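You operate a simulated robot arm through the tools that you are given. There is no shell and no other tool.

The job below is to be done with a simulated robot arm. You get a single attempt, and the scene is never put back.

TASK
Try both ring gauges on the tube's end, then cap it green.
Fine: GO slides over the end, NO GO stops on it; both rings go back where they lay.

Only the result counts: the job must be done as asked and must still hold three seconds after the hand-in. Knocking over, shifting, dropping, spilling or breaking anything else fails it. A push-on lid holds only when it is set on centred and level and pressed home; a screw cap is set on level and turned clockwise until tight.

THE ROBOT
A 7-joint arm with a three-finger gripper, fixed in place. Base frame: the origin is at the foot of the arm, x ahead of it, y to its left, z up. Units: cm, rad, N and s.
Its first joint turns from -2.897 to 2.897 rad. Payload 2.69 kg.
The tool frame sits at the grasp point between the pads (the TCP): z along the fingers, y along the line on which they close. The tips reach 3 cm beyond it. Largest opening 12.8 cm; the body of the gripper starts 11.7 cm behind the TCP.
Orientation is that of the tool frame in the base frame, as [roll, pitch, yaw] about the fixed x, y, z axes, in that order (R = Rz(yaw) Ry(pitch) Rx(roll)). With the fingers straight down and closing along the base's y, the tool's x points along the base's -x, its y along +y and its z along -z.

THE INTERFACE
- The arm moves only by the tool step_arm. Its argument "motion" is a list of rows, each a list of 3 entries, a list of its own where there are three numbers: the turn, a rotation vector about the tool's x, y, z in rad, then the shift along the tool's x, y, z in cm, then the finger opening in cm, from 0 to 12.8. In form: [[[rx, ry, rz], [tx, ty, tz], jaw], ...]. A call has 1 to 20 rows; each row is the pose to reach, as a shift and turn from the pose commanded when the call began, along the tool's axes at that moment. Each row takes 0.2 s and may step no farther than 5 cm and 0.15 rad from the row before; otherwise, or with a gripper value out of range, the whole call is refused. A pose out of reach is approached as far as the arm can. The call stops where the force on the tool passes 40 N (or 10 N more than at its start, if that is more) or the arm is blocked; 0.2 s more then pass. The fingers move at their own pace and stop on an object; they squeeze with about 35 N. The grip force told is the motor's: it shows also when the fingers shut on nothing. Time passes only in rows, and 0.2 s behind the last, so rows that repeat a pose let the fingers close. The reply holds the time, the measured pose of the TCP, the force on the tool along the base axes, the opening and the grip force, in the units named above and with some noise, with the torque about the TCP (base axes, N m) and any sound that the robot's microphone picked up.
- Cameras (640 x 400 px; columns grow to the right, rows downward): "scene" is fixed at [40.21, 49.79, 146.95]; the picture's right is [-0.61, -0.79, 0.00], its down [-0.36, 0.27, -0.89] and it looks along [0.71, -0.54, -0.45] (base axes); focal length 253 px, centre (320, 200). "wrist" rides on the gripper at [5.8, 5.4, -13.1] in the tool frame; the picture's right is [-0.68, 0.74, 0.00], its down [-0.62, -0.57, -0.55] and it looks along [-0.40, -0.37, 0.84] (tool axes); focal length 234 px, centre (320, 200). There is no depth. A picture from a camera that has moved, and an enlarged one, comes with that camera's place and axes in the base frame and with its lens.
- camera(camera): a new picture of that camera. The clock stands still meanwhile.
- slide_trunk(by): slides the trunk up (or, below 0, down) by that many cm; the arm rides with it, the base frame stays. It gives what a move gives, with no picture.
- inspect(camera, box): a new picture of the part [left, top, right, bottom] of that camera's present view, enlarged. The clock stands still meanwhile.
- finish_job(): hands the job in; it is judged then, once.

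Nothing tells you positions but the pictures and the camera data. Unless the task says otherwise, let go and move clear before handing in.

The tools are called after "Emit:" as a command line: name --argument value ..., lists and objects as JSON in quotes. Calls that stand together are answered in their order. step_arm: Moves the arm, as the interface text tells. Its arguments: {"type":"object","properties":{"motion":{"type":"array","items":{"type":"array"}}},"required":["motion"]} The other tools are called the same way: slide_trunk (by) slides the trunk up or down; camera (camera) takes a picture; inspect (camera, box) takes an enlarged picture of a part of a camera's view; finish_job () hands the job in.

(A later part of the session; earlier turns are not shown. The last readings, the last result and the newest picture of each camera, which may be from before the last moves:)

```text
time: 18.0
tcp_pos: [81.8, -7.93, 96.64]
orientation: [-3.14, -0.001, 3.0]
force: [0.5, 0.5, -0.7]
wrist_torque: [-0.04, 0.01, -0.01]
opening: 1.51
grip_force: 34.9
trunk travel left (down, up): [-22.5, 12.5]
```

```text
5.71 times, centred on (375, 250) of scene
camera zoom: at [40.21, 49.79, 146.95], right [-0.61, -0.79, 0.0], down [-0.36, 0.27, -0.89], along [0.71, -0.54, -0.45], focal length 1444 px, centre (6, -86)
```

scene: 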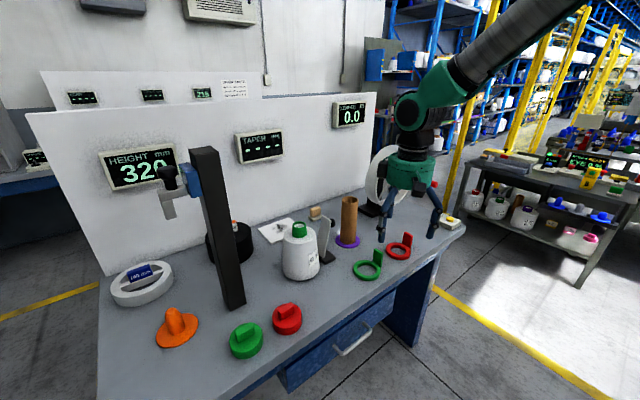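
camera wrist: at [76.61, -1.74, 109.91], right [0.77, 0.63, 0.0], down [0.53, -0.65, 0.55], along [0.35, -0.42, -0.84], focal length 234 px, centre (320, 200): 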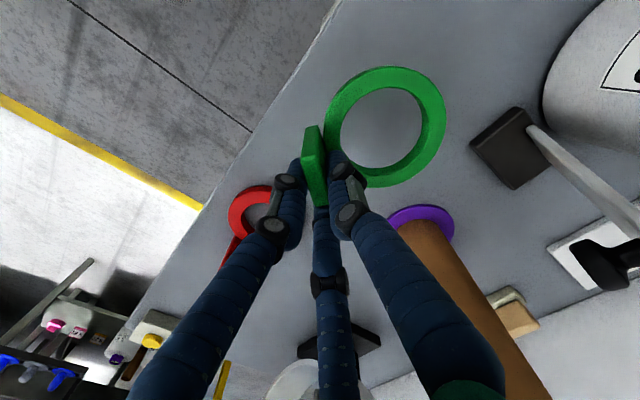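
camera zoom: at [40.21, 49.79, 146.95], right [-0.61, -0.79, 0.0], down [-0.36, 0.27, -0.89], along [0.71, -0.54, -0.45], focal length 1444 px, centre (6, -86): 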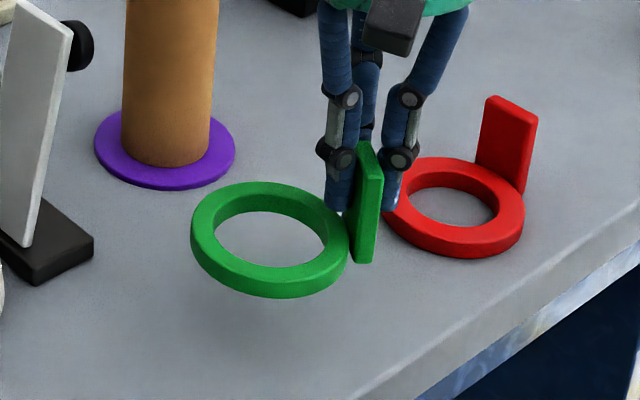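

It hangs level and firm. Tube top is at about (98.9,-9.4,105.2). I'll raise the ring above tube height while turning it so the ring points ahead (+x) and the hand stays closer to the robot.

Emit:
step_arm --motion '[[[0, 0, 0.05], [0, 0, -1.5], 0], [[0, 0, 0.15], [0, 0, -3], 0], [[0, 0, 0.25], [0, 0, -4.5], 0], [[0, 0, 0.35], [0, 0, -6], 0], [[0, 0, 0.45], [0, 0, -7.5], 0], [[0, 0, 0.55], [0, 0, -9], 0], [[0, 0, 0.65], [0, 0, -10.5], 0], [[0, 0, 0.75], [0, 0, -12], 0], [[0, 0, 0.85], [0, 0, -13.5], 0], [[0, 0, 0.95], [0, 0, -14.7], 0], [[0, 0, 1.05], [0, 0, -15.6], 0], [[0, 0, 1.13], [0, 0, -16], 0], [[0, 0, 1.2], [0, 0, -16], 0], [[0, 0, 1.2], [0, 0, -16], 0], [[0, 0, 1.2], [0, 0, -16], 0]]'

Emit:
camera --camera "wrist"

Emit:
camera --camera "scene"

Emit:
inspect --camera "scene" --box '[320, 170, 420, 250]'

```text
time: 21.2
tcp_pos: [81.7, -7.83, 112.75]
orientation: [3.141, -0.001, 1.801]
force: [-0.1, 0.2, -1.5]
wrist_torque: [-0.02, 0.04, -0.04]
opening: 1.5
grip_force: 34.9
trunk travel left (down, up): [-22.5, 12.5]
```

```text
taken
camera wrist: at [85.45, -0.94, 125.85], right [0.87, -0.49, 0.0], down [-0.41, -0.73, 0.55], along [-0.27, -0.48, -0.84], focal length 234 px, centre (320, 200)
```

wrist: 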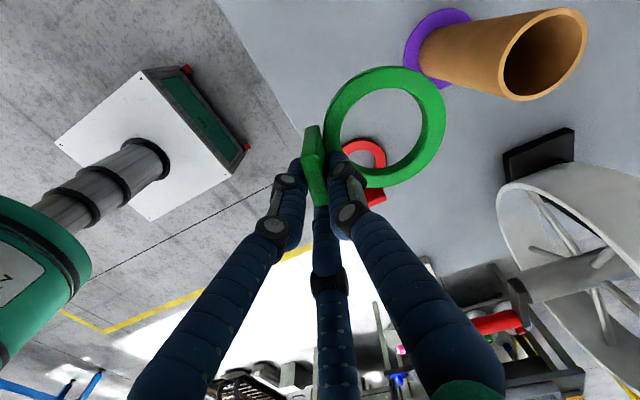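

```text
taken
```

scene: 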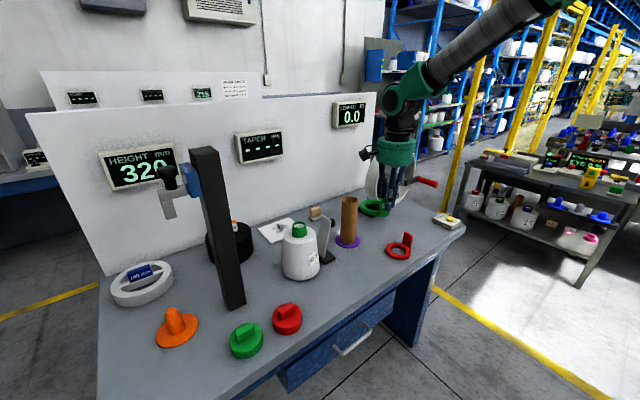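

```text
5.00 times, centred on (370, 210) of scene
camera zoom: at [40.21, 49.79, 146.95], right [-0.61, -0.79, 0.0], down [-0.36, 0.27, -0.89], along [0.71, -0.54, -0.45], focal length 1263 px, centre (70, 150)
```

zoom: 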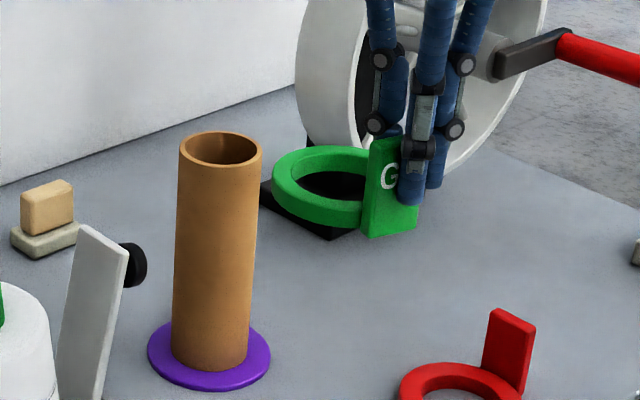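

The "G" (GO) mark shows on the green tab. Now I'll measure the ring's and tube's centres from this wrist view.

Emit:
inspect --camera "wrist" --box '[310, 50, 460, 200]'

Emit:
inspect --camera "wrist" --box '[390, 0, 600, 120]'

Emit:
inspect --camera "scene" --box '[350, 185, 410, 225]'

Emit:
inspect --camera "scene" --box '[325, 190, 385, 250]'

```text
2.67 times, centred on (385, 125) of wrist
camera zoom: at [85.45, -0.94, 125.85], right [0.87, -0.49, 0.0], down [-0.41, -0.73, 0.55], along [-0.27, -0.48, -0.84], focal length 624 px, centre (147, 400)
```

zoom: 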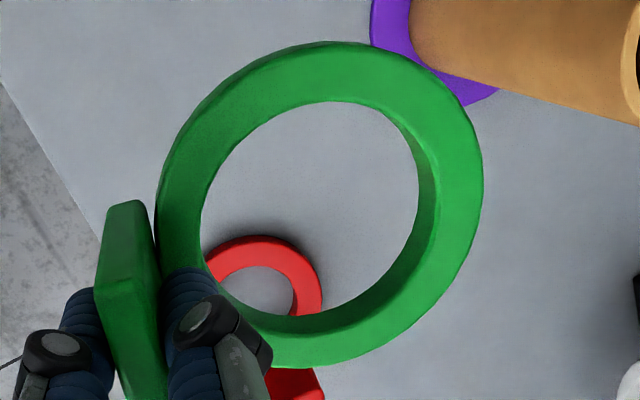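

```text
3.05 times, centred on (495, 60) of wrist
camera zoom: at [85.45, -0.94, 125.85], right [0.87, -0.49, 0.0], down [-0.41, -0.73, 0.55], along [-0.27, -0.48, -0.84], focal length 714 px, centre (-213, 627)
```

zoom: 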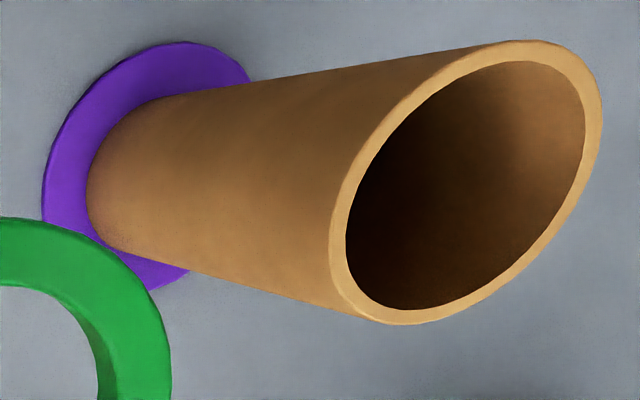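

```text
10.00 times, centred on (380, 205) of scene
camera zoom: at [40.21, 49.79, 146.95], right [-0.61, -0.79, 0.0], down [-0.36, 0.27, -0.89], along [0.71, -0.54, -0.45], focal length 2527 px, centre (-280, 150)
```

zoom: 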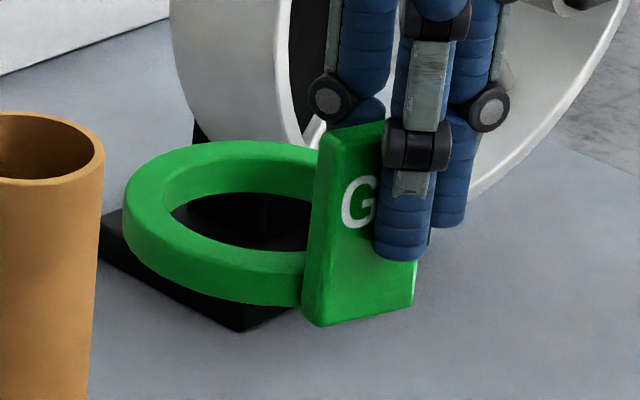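

```text
6.67 times, centred on (355, 220) of scene
camera zoom: at [40.21, 49.79, 146.95], right [-0.61, -0.79, 0.0], down [-0.36, 0.27, -0.89], along [0.71, -0.54, -0.45], focal length 1684 px, centre (87, 67)
```

zoom: 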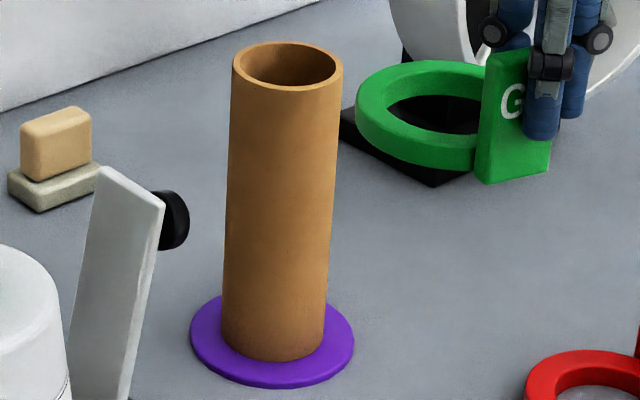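

Ring centre is about (5.4,-0.4) from the TCP, and the tube's about (99.6,-9.8) with its top near z≈104.6. I'll move the ring over the tube with about 2 cm of clearance and then refine by eye.

Emit:
step_arm --motion '[[[0, 0, 0], [-0.7, 2, 0.1], 0], [[0, 0, 0], [-1.8, 5, 0.3], 0], [[0, 0, 0], [-2.9, 8, 0.5], 0], [[0, 0, 0], [-3.8, 10.3, 0.7], 0], [[0, 0, 0], [-4.2, 11.4, 0.7], 0], [[0, 0, 0], [-4.2, 11.4, 0.7], 0], [[0, 0, 0], [-4.2, 11.4, 0.7], 0]]'

Emit:
camera --camera "wrist"

Emit:
inspect --camera "wrist" --box '[310, 50, 460, 200]'

Emit:
inspect --camera "scene" --box '[320, 165, 390, 225]'

```text
time: 22.8
tcp_pos: [93.61, -9.38, 111.92]
orientation: [3.14, -0.001, 1.802]
force: [-0.3, -0.1, -1.9]
wrist_torque: [0.02, 0.04, -0.03]
opening: 1.49
grip_force: 35.2
trunk travel left (down, up): [-22.5, 12.5]
```

```text
taken
camera wrist: at [97.48, -2.47, 125.11], right [0.87, -0.49, 0.0], down [-0.41, -0.73, 0.55], along [-0.27, -0.48, -0.84], focal length 234 px, centre (320, 200)
```

wrist: 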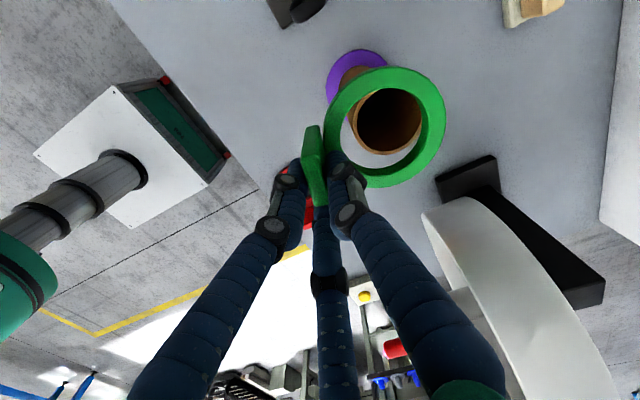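

```text
2.67 times, centred on (385, 125) of wrist
camera zoom: at [97.48, -2.47, 125.11], right [0.87, -0.49, 0.0], down [-0.41, -0.73, 0.55], along [-0.27, -0.48, -0.84], focal length 624 px, centre (147, 400)
```

zoom: 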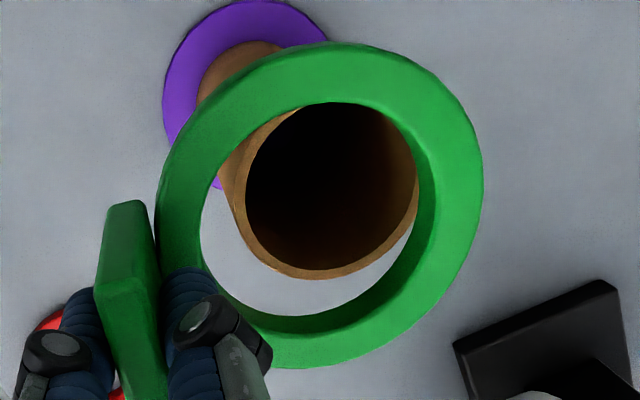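

```text
6.67 times, centred on (355, 195) of scene
camera zoom: at [40.21, 49.79, 146.95], right [-0.61, -0.79, 0.0], down [-0.36, 0.27, -0.89], along [0.71, -0.54, -0.45], focal length 1684 px, centre (87, 233)
```

zoom: 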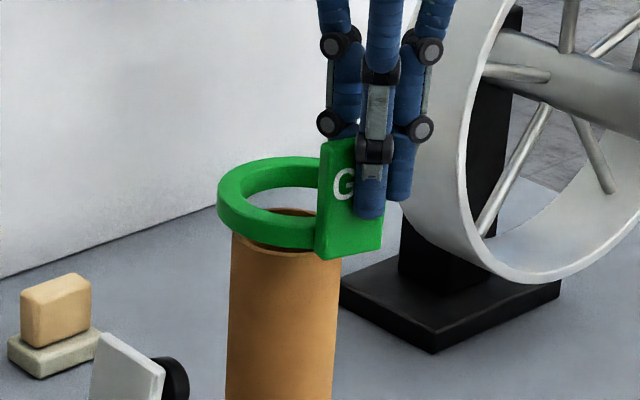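

Arm reaches it fine. The ring needs about +0.95 in x and −0.1 in y to be centred; I'll shift, lower a little and remeasure.

Emit:
step_arm --motion '[[[0, 0, 0], [-0.31, 0.9, 0], 0], [[0, 0, 0], [-0.31, 0.9, 0.4], 0], [[0, 0, 0], [-0.31, 0.9, 0.8], 0], [[0, 0, 0], [-0.31, 0.9, 0.8], 0], [[0, 0, 0], [-0.31, 0.9, 0.8], 0]]'

Emit:
inspect --camera "wrist" --box '[330, 60, 450, 190]'

Emit:
inspect --camera "scene" --box '[330, 175, 375, 220]'

```text
time: 24.0
tcp_pos: [94.71, -9.37, 111.15]
orientation: [-3.14, 0.001, 1.8]
force: [0.7, 1.0, -1.9]
wrist_torque: [0.03, 0.03, 0.0]
opening: 1.49
grip_force: 35.2
trunk travel left (down, up): [-22.5, 12.5]
```

```text
3.08 times, centred on (390, 125) of wrist
camera zoom: at [98.53, -2.56, 124.36], right [0.87, -0.49, 0.0], down [-0.41, -0.73, 0.55], along [-0.27, -0.48, -0.84], focal length 720 px, centre (105, 431)
```

zoom: 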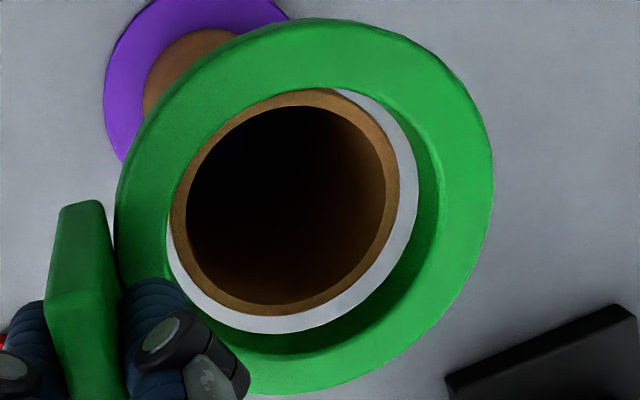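

```text
8.89 times, centred on (352, 198) of scene
camera zoom: at [40.21, 49.79, 146.95], right [-0.61, -0.79, 0.0], down [-0.36, 0.27, -0.89], along [0.71, -0.54, -0.45], focal length 2246 px, centre (31, 222)
```

zoom: 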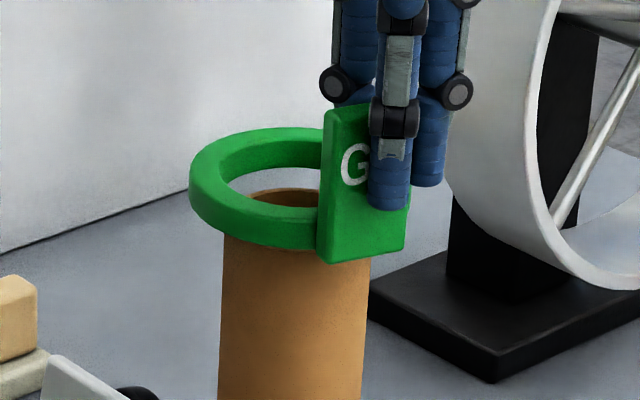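

The ring is now centred over the tube within about 1 mm. I'll lower it gently in small steps while watching the force.

Emit:
step_arm --motion '[[[0, 0, 0], [-0.05, -0.03, 0.2], 0], [[0, 0, 0], [-0.05, -0.03, 0.4], 0], [[0, 0, 0], [-0.05, -0.03, 0.6], 0], [[0, 0, 0], [-0.05, -0.03, 0.8], 0], [[0, 0, 0], [-0.05, -0.03, 1.0], 0], [[0, 0, 0], [-0.05, -0.03, 1.0], 0]]'

Emit:
inspect --camera "wrist" --box '[330, 60, 450, 190]'

Emit:
inspect --camera "scene" --box '[330, 175, 375, 220]'

```text
time: 25.4
tcp_pos: [94.67, -9.54, 110.2]
orientation: [3.141, -0.001, 1.801]
force: [-0.6, -0.9, -1.7]
wrist_torque: [0.0, 0.07, 0.03]
opening: 1.5
grip_force: 35.3
trunk travel left (down, up): [-22.5, 12.5]
```

```text
3.08 times, centred on (390, 125) of wrist
camera zoom: at [98.5, -2.63, 123.31], right [0.87, -0.49, 0.0], down [-0.41, -0.73, 0.55], along [-0.27, -0.48, -0.84], focal length 720 px, centre (105, 431)
```

zoom: 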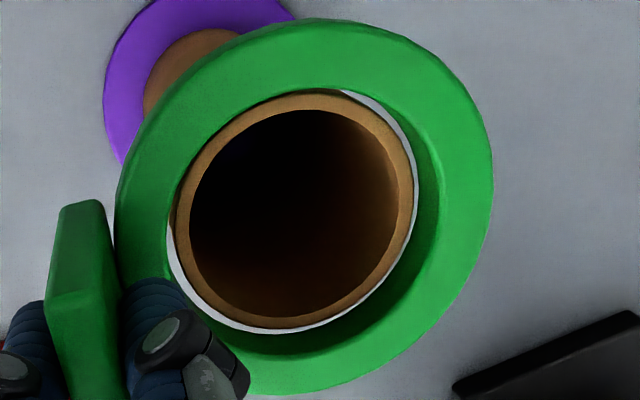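

```text
8.89 times, centred on (352, 198) of scene
camera zoom: at [40.21, 49.79, 146.95], right [-0.61, -0.79, 0.0], down [-0.36, 0.27, -0.89], along [0.71, -0.54, -0.45], focal length 2246 px, centre (31, 222)
```

zoom: 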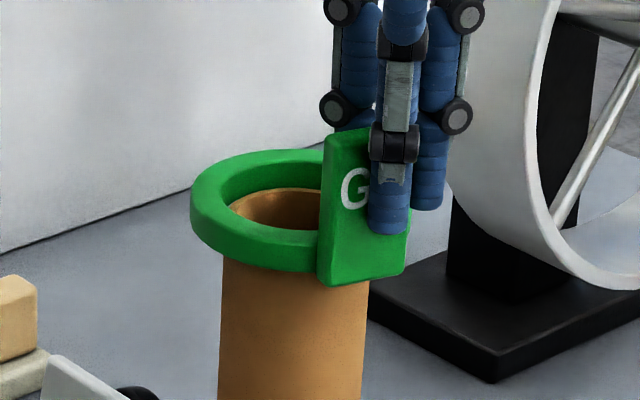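

The tube rim sits evenly inside the ring's hole. I'll continue down so GO slides over the end.

Emit:
step_arm --motion '[[[0, 0, 0], [0, 0, 0.2], 0], [[0, 0, 0], [0, 0, 0.4], 0], [[0, 0, 0], [0, 0, 0.6], 0], [[0, 0, 0], [0, 0, 0.8], 0], [[0, 0, 0], [0, 0, 1.0], 0], [[0, 0, 0], [0, 0, 1.0], 0]]'

Emit:
inspect --camera "wrist" --box '[330, 60, 450, 190]'

Emit:
inspect --camera "scene" --box '[330, 175, 375, 220]'

```text
time: 26.8
tcp_pos: [94.63, -9.62, 109.09]
orientation: [3.141, 0.001, 1.802]
force: [-1.1, -0.5, -1.3]
wrist_torque: [0.03, 0.05, 0.02]
opening: 1.47
grip_force: 35.3
trunk travel left (down, up): [-22.5, 12.5]
```

```text
3.08 times, centred on (390, 125) of wrist
camera zoom: at [98.57, -2.67, 122.33], right [0.87, -0.49, 0.0], down [-0.41, -0.73, 0.55], along [-0.27, -0.48, -0.84], focal length 720 px, centre (105, 431)
```

zoom: 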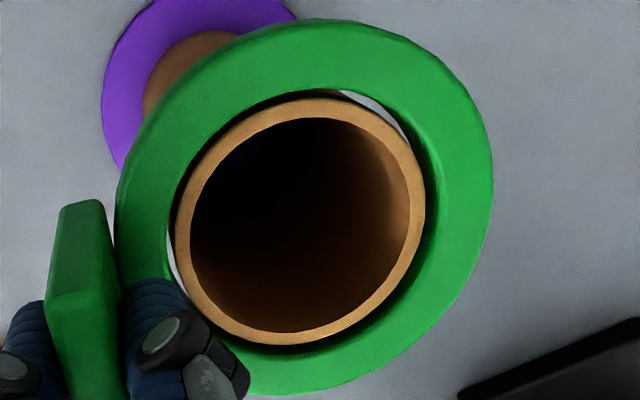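

```text
8.89 times, centred on (352, 198) of scene
camera zoom: at [40.21, 49.79, 146.95], right [-0.61, -0.79, 0.0], down [-0.36, 0.27, -0.89], along [0.71, -0.54, -0.45], focal length 2246 px, centre (31, 222)
```

zoom: 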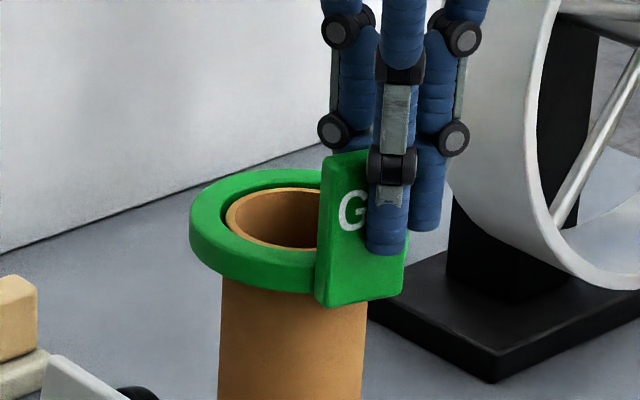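

GO is sliding over with no force. I'll take it about 1.3 cm further so it is clearly past the end, then come back up.

Emit:
step_arm --motion '[[[0, 0, 0], [0, 0, 0.3], 0], [[0, 0, 0], [0, 0, 0.6], 0], [[0, 0, 0], [0, 0, 0.9], 0], [[0, 0, 0], [0, 0, 1.2], 0], [[0, 0, 0], [0, 0, 1.4], 0], [[0, 0, 0], [0, 0, 1.4], 0], [[0, 0, 0], [0, 0, 1.4], 0]]'

Emit:
inspect --camera "scene" --box '[330, 175, 375, 220]'

Emit:
inspect --camera "wrist" --box '[330, 60, 450, 190]'

```text
time: 28.4
tcp_pos: [94.73, -9.63, 107.71]
orientation: [-3.141, 0.0, 1.802]
force: [0.0, 0.6, -2.2]
wrist_torque: [0.01, 0.06, 0.03]
opening: 1.51
grip_force: 34.6
trunk travel left (down, up): [-22.5, 12.5]
```

```text
8.89 times, centred on (352, 198) of scene
camera zoom: at [40.21, 49.79, 146.95], right [-0.61, -0.79, 0.0], down [-0.36, 0.27, -0.89], along [0.71, -0.54, -0.45], focal length 2246 px, centre (31, 222)
```

zoom: 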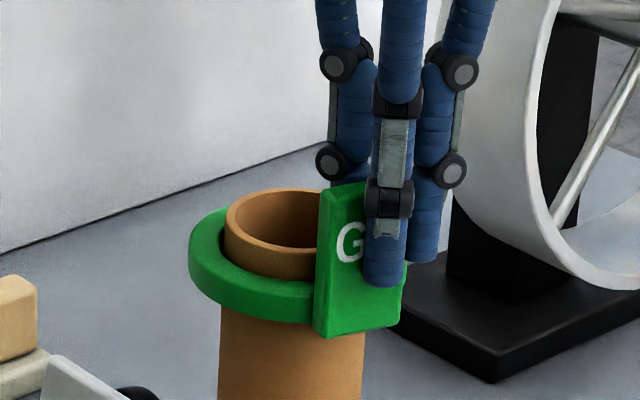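

```text
3.08 times, centred on (390, 125) of wrist
camera zoom: at [98.51, -2.62, 120.98], right [0.87, -0.49, 0.0], down [-0.41, -0.73, 0.55], along [-0.27, -0.48, -0.84], focal length 720 px, centre (105, 431)
```

zoom: 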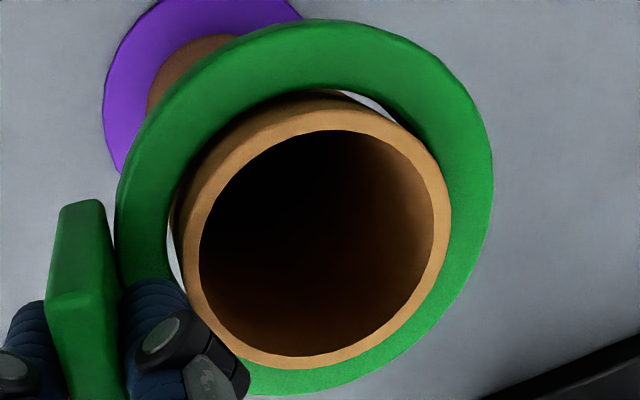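

GO slides freely over the end, about 1.4 cm past it. Now I'll lift it off, retreat, and turn it back toward its original orientation.

Emit:
step_arm --motion '[[[0, 0, 0], [0, 0, -0.8], 0], [[0, 0, 0], [0, 0, -2], 0], [[0, 0, 0], [0, 0, -3.3], 0], [[0, 0, 0], [0, 0, -4.6], 0], [[0, 0, 0], [0, 0, -5.2], 0], [[0, 0, 0], [0, 0, -5.2], 0], [[0, 0, 0], [0.8, -2.2, -5.2], 0], [[0, 0, 0], [1.8, -5.2, -5.2], 0], [[0, 0, 0], [2.9, -8.2, -5.2], 0], [[0, 0, 0], [3.9, -10.8, -5.2], 0], [[0, 0, 0], [4.46, -12.4, -5.2], 0], [[0, 0, 0], [4.46, -12.4, -5.2], 0]]'

Emit:
step_arm --motion '[[[0, 0, -0.07], [0, 0, 0], 0], [[0, 0, -0.19], [0, 0, 0], 0], [[0, 0, -0.31], [0, 0, 0], 0], [[0, 0, -0.44], [0, 0, 0], 0], [[0, 0, -0.57], [0, 0, 0], 0], [[0, 0, -0.7], [0, 0, 0], 0], [[0, 0, -0.83], [0, 0, 0], 0], [[0, 0, -0.96], [0, 0, 0], 0], [[0, 0, -1.09], [0, 0, 0], 0], [[0, 0, -1.22], [0, 0, 0], 0], [[0, 0, -1.35], [0, 0, 0], 0], [[0, 0, -1.48], [0, 0, 0], 0], [[0, 0, -1.6], [0, 0, 0], 0], [[0, 0, -1.71], [0, 0, 0], 0], [[0, 0, -1.8], [0, 0, 0], 0], [[0, 0, -1.87], [0, 0, 0], 0], [[0, 0, -1.87], [0, 0, 0], 0], [[0, 0, -1.87], [0, 0, 0], 0]]'

Emit:
camera --camera "wrist"

Emit:
camera --camera "scene"

```text
time: 31.0
tcp_pos: [81.6, -7.9, 113.04]
orientation: [3.141, 0.0, 1.801]
force: [0.4, -0.2, -0.7]
wrist_torque: [-0.03, 0.03, 0.04]
opening: 1.49
grip_force: 34.9
trunk travel left (down, up): [-22.5, 12.5]
```

```text
time: 34.8
tcp_pos: [81.56, -8.1, 112.98]
orientation: [-3.14, 0.0, -2.61]
force: [0.1, -0.1, -0.6]
wrist_torque: [-0.03, -0.01, 0.0]
opening: 1.48
grip_force: 34.6
trunk travel left (down, up): [-22.5, 12.5]
```

```text
taken
camera wrist: at [73.76, -6.37, 126.13], right [0.21, 0.98, 0.0], down [0.82, -0.18, 0.55], along [0.54, -0.12, -0.84], focal length 234 px, centre (320, 200)
```

wrist: 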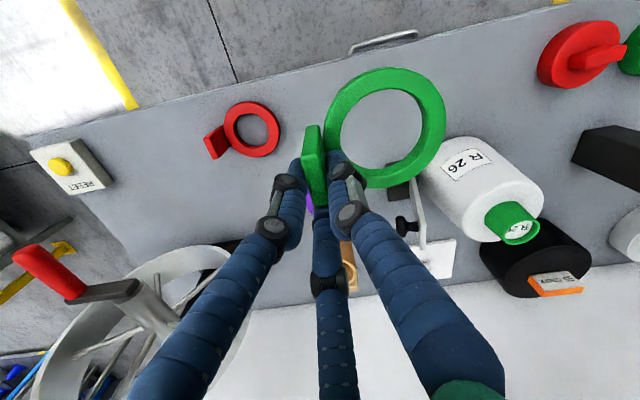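

```text
taken
```

scene: 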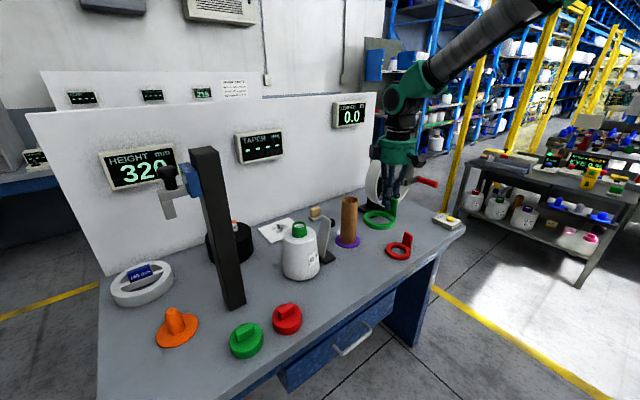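

The ring is back in its original orientation. I'll bring it down to hover just over its original spot and compare with the first pictures.

Emit:
step_arm --motion '[[[0, 0, 0], [-0.6, -0.4, 3], 0], [[0, 0, 0], [-1.3, -0.8, 7], 0], [[0, 0, 0], [-2.0, -1.13, 11], 0], [[0, 0, 0], [-2.0, -1.13, 14.5], 0], [[0, 0, 0], [-2.0, -1.13, 17], 0], [[0, 0, 0], [-2.0, -1.13, 18.8], 0], [[0, 0, 0], [-2.0, -1.13, 18.8], 0], [[0, 0, 0], [-2.0, -1.13, 18.8], 0]]'

Emit:
inspect --camera "scene" --box '[350, 240, 395, 285]'

Emit:
inspect --camera "wrist" --box '[290, 50, 460, 200]'

```text
time: 36.6
tcp_pos: [83.85, -8.03, 94.1]
orientation: [-3.142, 0.001, -2.61]
force: [-0.4, -0.2, -1.0]
wrist_torque: [-0.03, -0.01, -0.03]
opening: 1.51
grip_force: 35.3
trunk travel left (down, up): [-22.5, 12.5]
```

```text
8.89 times, centred on (372, 262) of scene
camera zoom: at [40.21, 49.79, 146.95], right [-0.61, -0.79, 0.0], down [-0.36, 0.27, -0.89], along [0.71, -0.54, -0.45], focal length 2246 px, centre (-147, -356)
```

zoom: 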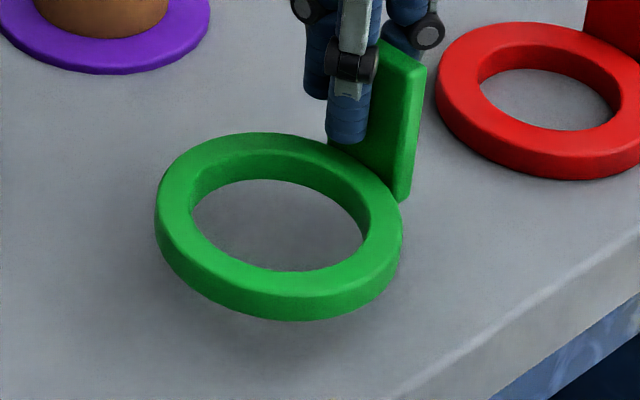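

```text
2.67 times, centred on (375, 125) of wrist
camera zoom: at [76.02, -6.34, 107.26], right [0.21, 0.98, 0.0], down [0.82, -0.18, 0.55], along [0.54, -0.12, -0.84], focal length 624 px, centre (173, 400)
```

zoom: 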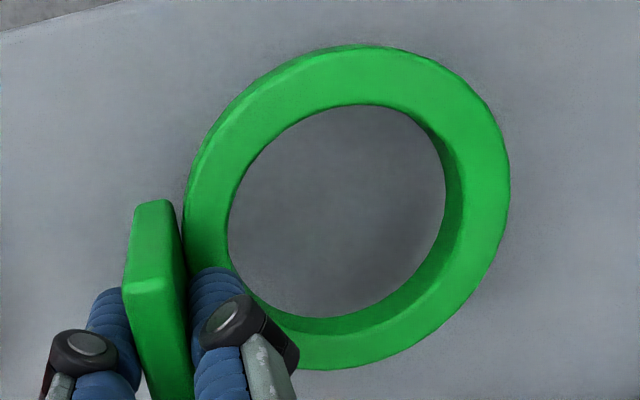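

Close match so far. I'll lower nearly to the table and compare again.

Emit:
step_arm --motion '[[[0, 0, 0], [0, 0, 0.6], 0], [[0, 0, 0], [0, 0, 1.2], 0], [[0, 0, 0], [0, 0, 1.8], 0], [[0, 0, 0], [0, 0, 2.2], 0], [[0, 0, 0], [0, 0, 2.2], 0], [[0, 0, 0], [0, 0, 2.2], 0]]'

Emit:
inspect --camera "scene" --box '[350, 240, 395, 285]'

Emit:
inspect --camera "scene" --box '[340, 225, 420, 285]'

```text
time: 38.0
tcp_pos: [83.93, -8.05, 92.04]
orientation: [3.141, 0.0, -2.611]
force: [0.3, 0.2, -1.9]
wrist_torque: [-0.05, -0.01, -0.01]
opening: 1.5
grip_force: 35.4
trunk travel left (down, up): [-22.5, 12.5]
```

```text
8.89 times, centred on (372, 262) of scene
camera zoom: at [40.21, 49.79, 146.95], right [-0.61, -0.79, 0.0], down [-0.36, 0.27, -0.89], along [0.71, -0.54, -0.45], focal length 2246 px, centre (-147, -356)
```

zoom: 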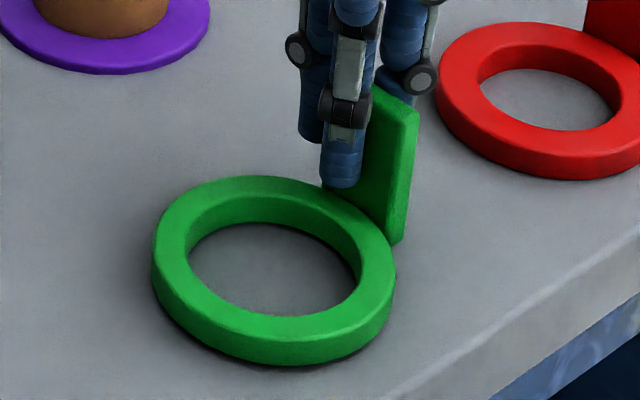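

```text
6.67 times, centred on (380, 255) of scene
camera zoom: at [40.21, 49.79, 146.95], right [-0.61, -0.79, 0.0], down [-0.36, 0.27, -0.89], along [0.71, -0.54, -0.45], focal length 1684 px, centre (-80, -167)
```

zoom: 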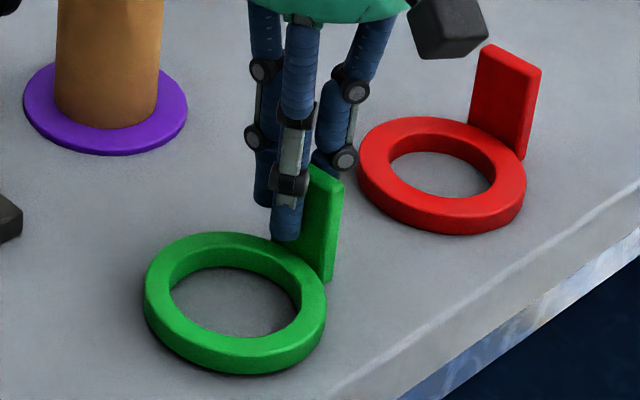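

Nearly there; I'll lower the last few millimetres and compare again before releasing.

Emit:
step_arm --motion '[[[0, 0, 0], [0, 0, 0.1], 0], [[0, 0, 0], [0, 0, 0.2], 0], [[0, 0, 0], [0, 0, 0.2], 0]]'

Emit:
inspect --camera "scene" --box '[350, 240, 395, 285]'

Emit:
camera --camera "wrist"

```text
time: 38.8
tcp_pos: [83.93, -8.03, 91.86]
orientation: [3.141, 0.0, -2.61]
force: [-0.3, 0.1, -2.0]
wrist_torque: [-0.03, 0.0, -0.02]
opening: 1.5
grip_force: 35.3
trunk travel left (down, up): [-22.5, 12.5]
```

```text
8.89 times, centred on (372, 262) of scene
camera zoom: at [40.21, 49.79, 146.95], right [-0.61, -0.79, 0.0], down [-0.36, 0.27, -0.89], along [0.71, -0.54, -0.45], focal length 2246 px, centre (-147, -356)
```

zoom: 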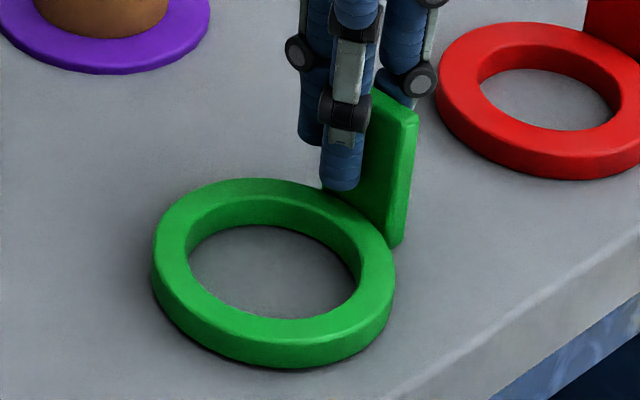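

```text
taken
camera wrist: at [76.06, -6.36, 104.95], right [0.21, 0.98, 0.0], down [0.82, -0.18, 0.55], along [0.54, -0.12, -0.84], focal length 234 px, centre (320, 200)
```

wrist: 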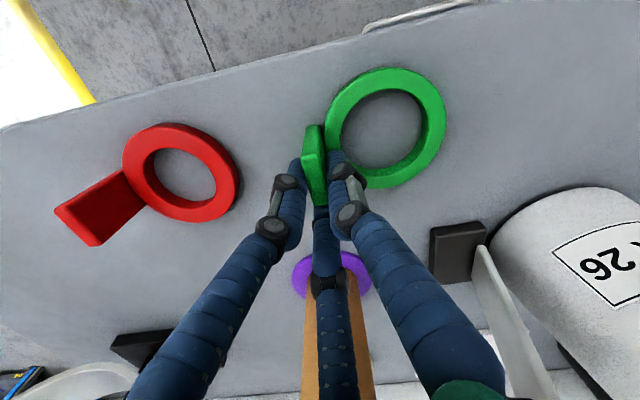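

The comparison shows the ring is about 0.4 cm too close to the scene camera. I'll shift it by (+0.38,-0.17) and set it down.

Emit:
step_arm --motion '[[[0, 0, 0], [-0.12, -0.17, 0], 0], [[0, 0, 0], [-0.24, -0.34, 0], 0], [[0, 0, 0], [-0.24, -0.34, 0], 0], [[0, 0, 0], [-0.24, -0.34, 0.1], 0], [[0, 0, 0], [-0.24, -0.34, 0.18], 0], [[0, 0, 0], [-0.24, -0.34, 0.18], 0]]'

Emit:
inspect --camera "scene" --box '[350, 240, 395, 285]'

```text
time: 40.2
tcp_pos: [84.15, -8.09, 91.72]
orientation: [3.141, 0.0, -2.611]
force: [0.0, -1.0, -0.3]
wrist_torque: [0.03, 0.01, 0.02]
opening: 1.46
grip_force: 35.0
trunk travel left (down, up): [-22.5, 12.5]
```

```text
8.89 times, centred on (372, 262) of scene
camera zoom: at [40.21, 49.79, 146.95], right [-0.61, -0.79, 0.0], down [-0.36, 0.27, -0.89], along [0.71, -0.54, -0.45], focal length 2246 px, centre (-147, -356)
```

zoom: 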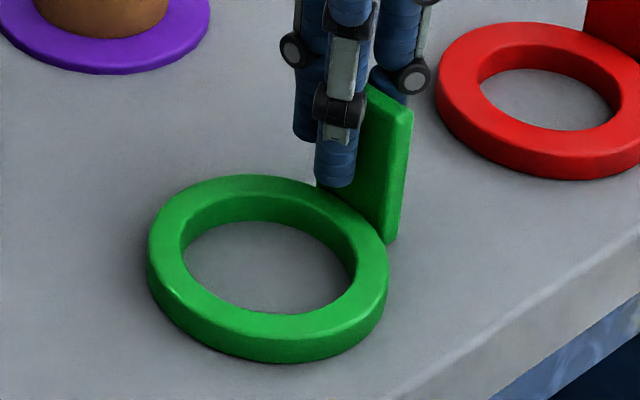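

It's touching the table now but slightly overshot; a small correction back, then set down.

Emit:
step_arm --motion '[[[0, 0, 0], [0, 0, -0.15], 0], [[0, 0, 0], [0.2, 0.2, -0.15], 0], [[0, 0, 0], [0.2, 0.2, -0.15], 0], [[0, 0, 0], [0.2, 0.2, -0.05], 0], [[0, 0, 0], [0.2, 0.2, 0.03], 0], [[0, 0, 0], [0.2, 0.2, 0.03], 0]]'

Emit:
inspect --camera "scene" --box '[350, 240, 395, 285]'

```text
time: 41.6
tcp_pos: [84.08, -8.13, 91.73]
orientation: [-3.141, 0.0, -2.613]
force: [-1.8, 0.7, 4.4]
wrist_torque: [0.03, 0.3, -0.01]
opening: 1.49
grip_force: 34.6
trunk travel left (down, up): [-22.5, 12.5]
```

```text
8.89 times, centred on (372, 262) of scene
camera zoom: at [40.21, 49.79, 146.95], right [-0.61, -0.79, 0.0], down [-0.36, 0.27, -0.89], along [0.71, -0.54, -0.45], focal length 2246 px, centre (-147, -356)
```

zoom: 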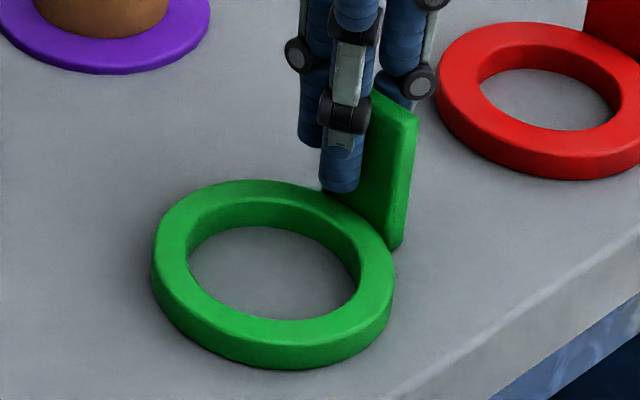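

Off by only ~2–3 zoomed pixels (1–2 mm). One more half-size correction, then release.

Emit:
step_arm --motion '[[[0, 0, 0], [0, 0, -0.15], 0], [[0, 0, 0], [-0.1, -0.11, -0.15], 0], [[0, 0, 0], [-0.1, -0.11, -0.15], 0], [[0, 0, 0], [-0.1, -0.11, -0.08], 0], [[0, 0, 0], [-0.1, -0.11, -0.03], 0], [[0, 0, 0], [-0.1, -0.11, -0.03], 0]]'

Emit:
inspect --camera "scene" --box '[350, 240, 395, 285]'

```text
time: 43.0
tcp_pos: [84.07, -8.2, 91.72]
orientation: [3.14, 0.001, -2.611]
force: [-1.8, 0.7, 2.3]
wrist_torque: [0.05, 0.17, 0.0]
opening: 1.48
grip_force: 35.0
trunk travel left (down, up): [-22.5, 12.5]
```

```text
8.89 times, centred on (372, 262) of scene
camera zoom: at [40.21, 49.79, 146.95], right [-0.61, -0.79, 0.0], down [-0.36, 0.27, -0.89], along [0.71, -0.54, -0.45], focal length 2246 px, centre (-147, -356)
```

zoom: 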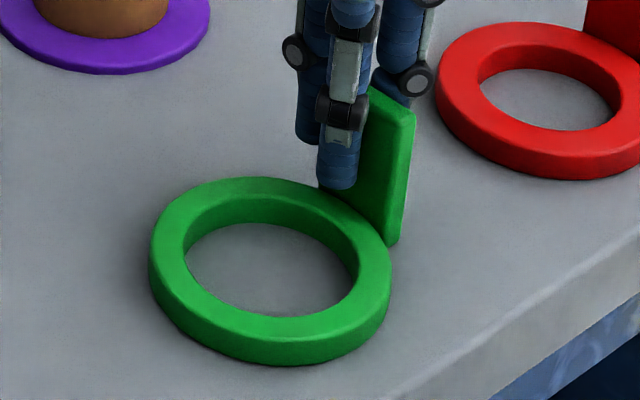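

It now matches the original outline within a pixel. I'll release slowly and check.

Emit:
step_arm --motion '[[[0, 0, 0], [0, 0, 0], 1.6], [[0, 0, 0], [0, 0, 0], 1.8], [[0, 0, 0], [0, 0, 0], 2.1], [[0, 0, 0], [0, 0, 0], 2.5], [[0, 0, 0], [0, 0, 0], 3], [[0, 0, 0], [0, 0, 0], 3.6], [[0, 0, 0], [0, 0, 0], 4.5], [[0, 0, 0], [0, 0, 0], 4.5]]'

Emit:
inspect --camera "scene" --box '[350, 240, 395, 285]'

Emit:
inspect --camera "wrist" --box '[270, 110, 370, 210]'

```text
time: 44.8
tcp_pos: [84.18, -8.12, 91.46]
orientation: [-3.14, -0.001, -2.611]
force: [0.1, 0.7, -0.2]
wrist_torque: [0.02, -0.02, 0.01]
opening: 4.51
grip_force: 0.0
trunk travel left (down, up): [-22.5, 12.5]
```

```text
8.89 times, centred on (372, 262) of scene
camera zoom: at [40.21, 49.79, 146.95], right [-0.61, -0.79, 0.0], down [-0.36, 0.27, -0.89], along [0.71, -0.54, -0.45], focal length 2246 px, centre (-147, -356)
```

zoom: 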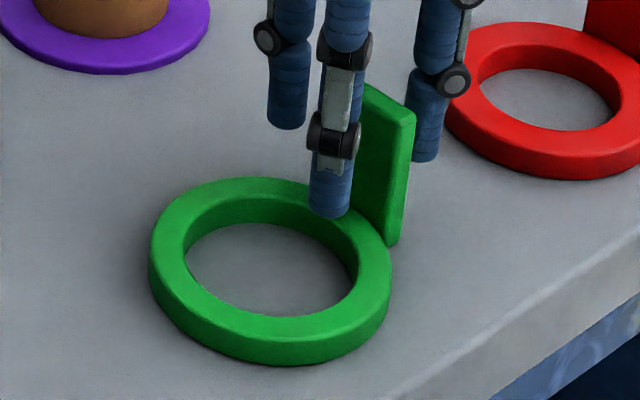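

```text
4.00 times, centred on (320, 160) of wrist
camera zoom: at [76.31, -6.5, 104.72], right [0.21, 0.98, 0.0], down [0.82, -0.18, 0.55], along [0.54, -0.12, -0.84], focal length 937 px, centre (320, 360)
```

zoom: 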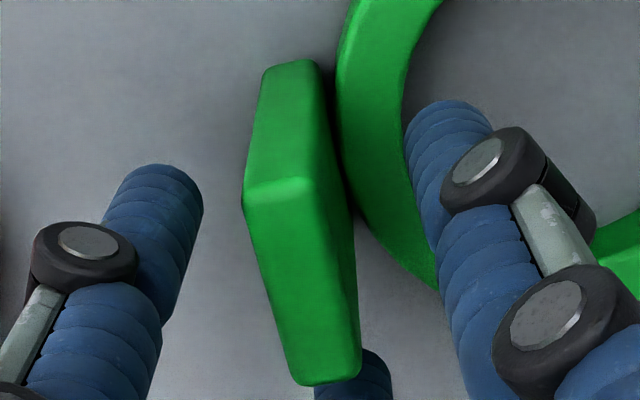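

GO is back in place. I'll lift off and move over to the red NO GO ring to measure it.

Emit:
step_arm --motion '[[[0, 0, 0], [0, 0, -2], 4.5], [[0, 0, 0], [0, 0, -5], 4.5], [[0, 0, 0], [0, 0, -9], 4.5], [[0, 0, 0], [0, 0, -13], 4.5], [[0, 0, 0], [0, 0, -16], 4.5], [[0, 0, 0], [0, 0, -18], 4.5], [[0, 0, 0], [0, 0, -18], 4.5]]'

Emit:
inspect --camera "scene" --box '[350, 240, 395, 285]'

Emit:
inspect --camera "scene" --box '[375, 220, 420, 265]'

Emit:
inspect --camera "scene" --box '[340, 225, 420, 285]'

Emit:
camera --camera "wrist"

```text
time: 46.4
tcp_pos: [84.21, -8.22, 109.64]
orientation: [-3.141, 0.001, -2.609]
force: [-0.8, 0.2, 0.0]
wrist_torque: [0.03, 0.02, -0.01]
opening: 4.5
grip_force: 0.1
trunk travel left (down, up): [-22.5, 12.5]
```

```text
8.89 times, centred on (372, 262) of scene
camera zoom: at [40.21, 49.79, 146.95], right [-0.61, -0.79, 0.0], down [-0.36, 0.27, -0.89], along [0.71, -0.54, -0.45], focal length 2246 px, centre (-147, -356)
```

zoom: 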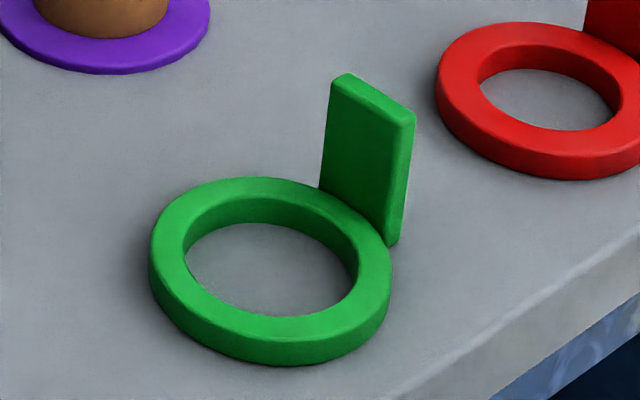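

```text
8.89 times, centred on (398, 242) of scene
camera zoom: at [40.21, 49.79, 146.95], right [-0.61, -0.79, 0.0], down [-0.36, 0.27, -0.89], along [0.71, -0.54, -0.45], focal length 2246 px, centre (-369, -178)
```

zoom: 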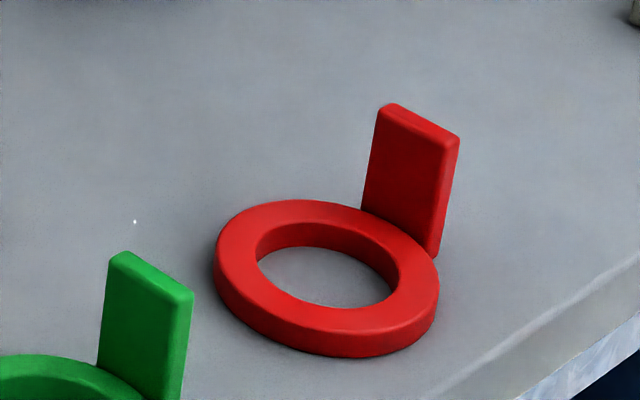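

```text
6.67 times, centred on (380, 255) of scene
camera zoom: at [40.21, 49.79, 146.95], right [-0.61, -0.79, 0.0], down [-0.36, 0.27, -0.89], along [0.71, -0.54, -0.45], focal length 1684 px, centre (-80, -167)
```

zoom: 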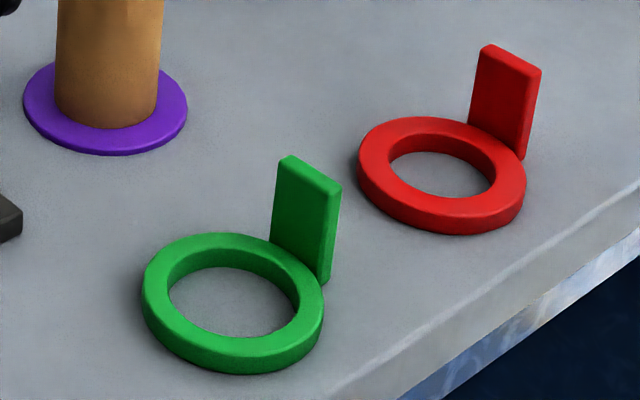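

```text
taken
camera wrist: at [76.37, -6.56, 122.81], right [0.21, 0.98, 0.0], down [0.82, -0.18, 0.55], along [0.54, -0.12, -0.84], focal length 234 px, centre (320, 200)
```

wrist: 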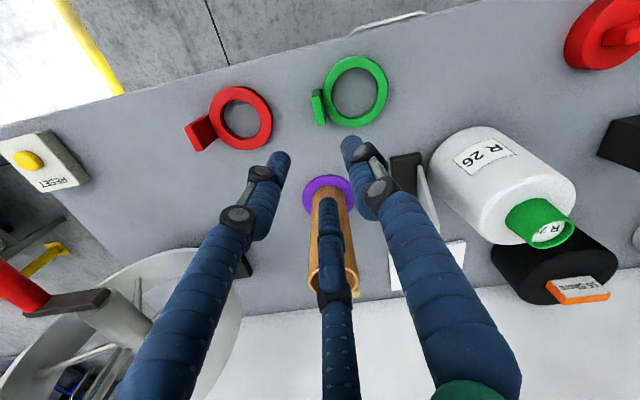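

The green ring matches its original pose. Red reference noted as well; I'll hover over the red tab to measure it.

Emit:
step_arm --motion '[[[0, 0, 0], [2.3, -3.1, 1], 4.5], [[0, 0, 0], [4.6, -6.2, 3], 4.5], [[0, 0, 0], [6.9, -9.3, 5.5], 4.5], [[0, 0, 0], [9.08, -12.29, 7.7], 4.5], [[0, 0, 0], [9.08, -12.29, 7.7], 4.5], [[0, 0, 0], [9.08, -12.29, 7.7], 4.5]]'

Emit:
camera --camera "wrist"

Emit:
inspect --camera "wrist" --box '[270, 90, 370, 190]'

```text
time: 47.8
tcp_pos: [82.49, -23.27, 101.83]
orientation: [3.14, -0.001, -2.611]
force: [0.9, 0.8, -0.5]
wrist_torque: [-0.02, -0.06, 0.03]
opening: 4.54
grip_force: 0.1
trunk travel left (down, up): [-22.5, 12.5]
```

```text
taken
camera wrist: at [74.68, -21.59, 114.99], right [0.21, 0.98, 0.0], down [0.82, -0.18, 0.55], along [0.54, -0.12, -0.84], focal length 234 px, centre (320, 200)
```

wrist: 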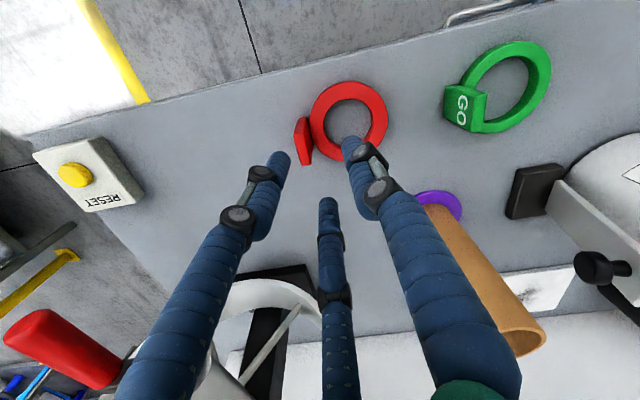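

```text
4.00 times, centred on (320, 140) of wrist
camera zoom: at [74.68, -21.59, 114.99], right [0.21, 0.98, 0.0], down [0.82, -0.18, 0.55], along [0.54, -0.12, -0.84], focal length 937 px, centre (320, 440)
```

zoom: 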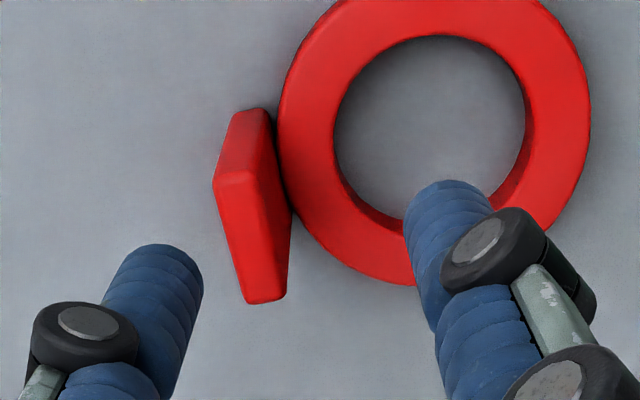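

The red tab is centred at about (83.0,-25.1), yaw≈0. I'll use the same hand-to-tab relation that settled stably on green (hand yaw ≈ tab yaw + 0.5), descending partway first.

Emit:
step_arm --motion '[[[0, 0, 0.015], [-0.2, -1.2, 0], 4.5], [[0, 0, 0.03], [-0.42, -2.36, 0], 4.5], [[0, 0, 0.03], [-0.42, -2.36, 3], 4.5], [[0, 0, 0.03], [-0.42, -2.36, 5.8], 4.5], [[0, 0, 0.03], [-0.42, -2.36, 5.8], 4.5], [[0, 0, 0.03], [-0.42, -2.36, 5.8], 4.5]]'

Emit:
inspect --camera "wrist" --box '[270, 90, 370, 190]'

Emit:
inspect --camera "scene" --box '[375, 220, 420, 265]'

```text
time: 49.2
tcp_pos: [84.14, -25.2, 96.17]
orientation: [3.141, -0.001, -2.642]
force: [0.5, 0.5, 0.2]
wrist_torque: [0.01, -0.03, 0.0]
opening: 4.49
grip_force: 0.0
trunk travel left (down, up): [-22.5, 12.5]
```

```text
4.00 times, centred on (320, 140) of wrist
camera zoom: at [76.36, -23.22, 109.2], right [0.24, 0.97, 0.0], down [0.81, -0.2, 0.55], along [0.53, -0.13, -0.84], focal length 937 px, centre (320, 440)
```

zoom: 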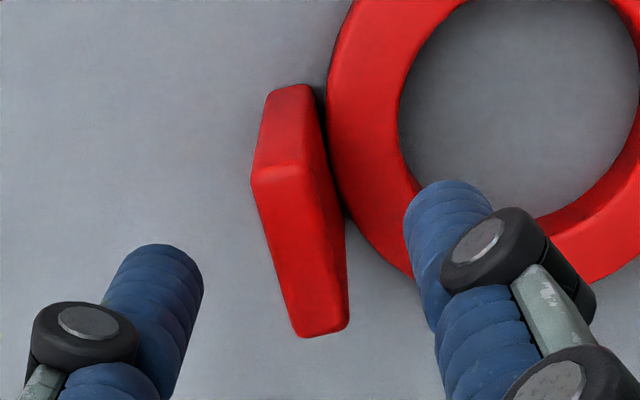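

```text
8.89 times, centred on (398, 242) of scene
camera zoom: at [40.21, 49.79, 146.95], right [-0.61, -0.79, 0.0], down [-0.36, 0.27, -0.89], along [0.71, -0.54, -0.45], focal length 2246 px, centre (-369, -178)
```

zoom: 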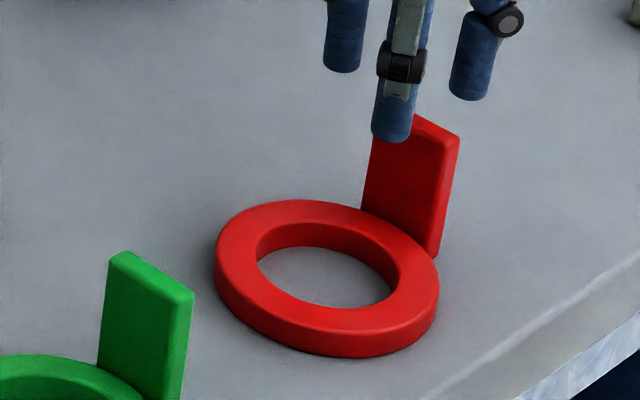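

Well aligned. I'll descend to grip height and close gradually.

Emit:
step_arm --motion '[[[0, 0, 0], [0.17, 0.01, 1.5], 4.5], [[0, 0, 0], [0.17, 0.01, 3], 4.5], [[0, 0, 0], [0.17, 0.01, 4.2], 4.5], [[0, 0, 0], [0.17, 0.01, 4.45], 4.0], [[0, 0, 0], [0.17, 0.01, 4.45], 3.5], [[0, 0, 0], [0.17, 0.01, 4.45], 3.2], [[0, 0, 0], [0.17, 0.01, 4.45], 2.9], [[0, 0, 0], [0.17, 0.01, 4.45], 2.6], [[0, 0, 0], [0.17, 0.01, 4.45], 2.3]]'

Emit:
inspect --camera "wrist" --box '[270, 110, 370, 210]'

Emit:
inspect --camera "scene" --box '[375, 220, 420, 265]'

```text
time: 51.2
tcp_pos: [83.98, -25.22, 91.69]
orientation: [-3.141, 0.0, -2.64]
force: [0.5, 0.5, 0.0]
wrist_torque: [-0.02, 0.01, 0.02]
opening: 2.32
grip_force: 0.0
trunk travel left (down, up): [-22.5, 12.5]
```

```text
4.00 times, centred on (320, 160) of wrist
camera zoom: at [76.18, -23.35, 104.82], right [0.24, 0.97, 0.0], down [0.81, -0.2, 0.55], along [0.53, -0.13, -0.84], focal length 937 px, centre (320, 360)
```

zoom: 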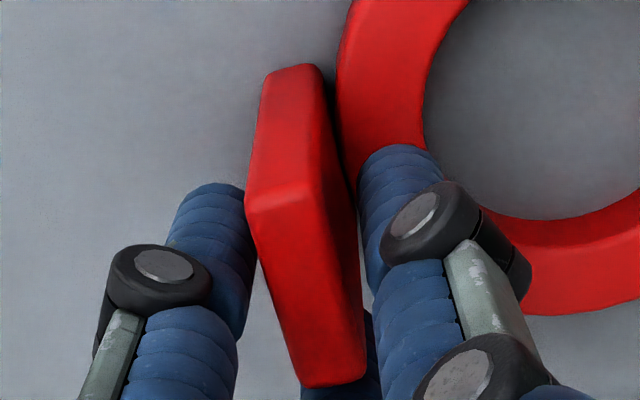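

```text
8.89 times, centred on (398, 242) of scene
camera zoom: at [40.21, 49.79, 146.95], right [-0.61, -0.79, 0.0], down [-0.36, 0.27, -0.89], along [0.71, -0.54, -0.45], focal length 2246 px, centre (-369, -178)
```

zoom: 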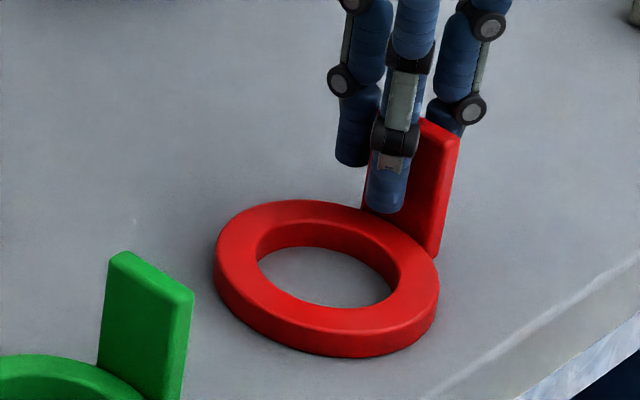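

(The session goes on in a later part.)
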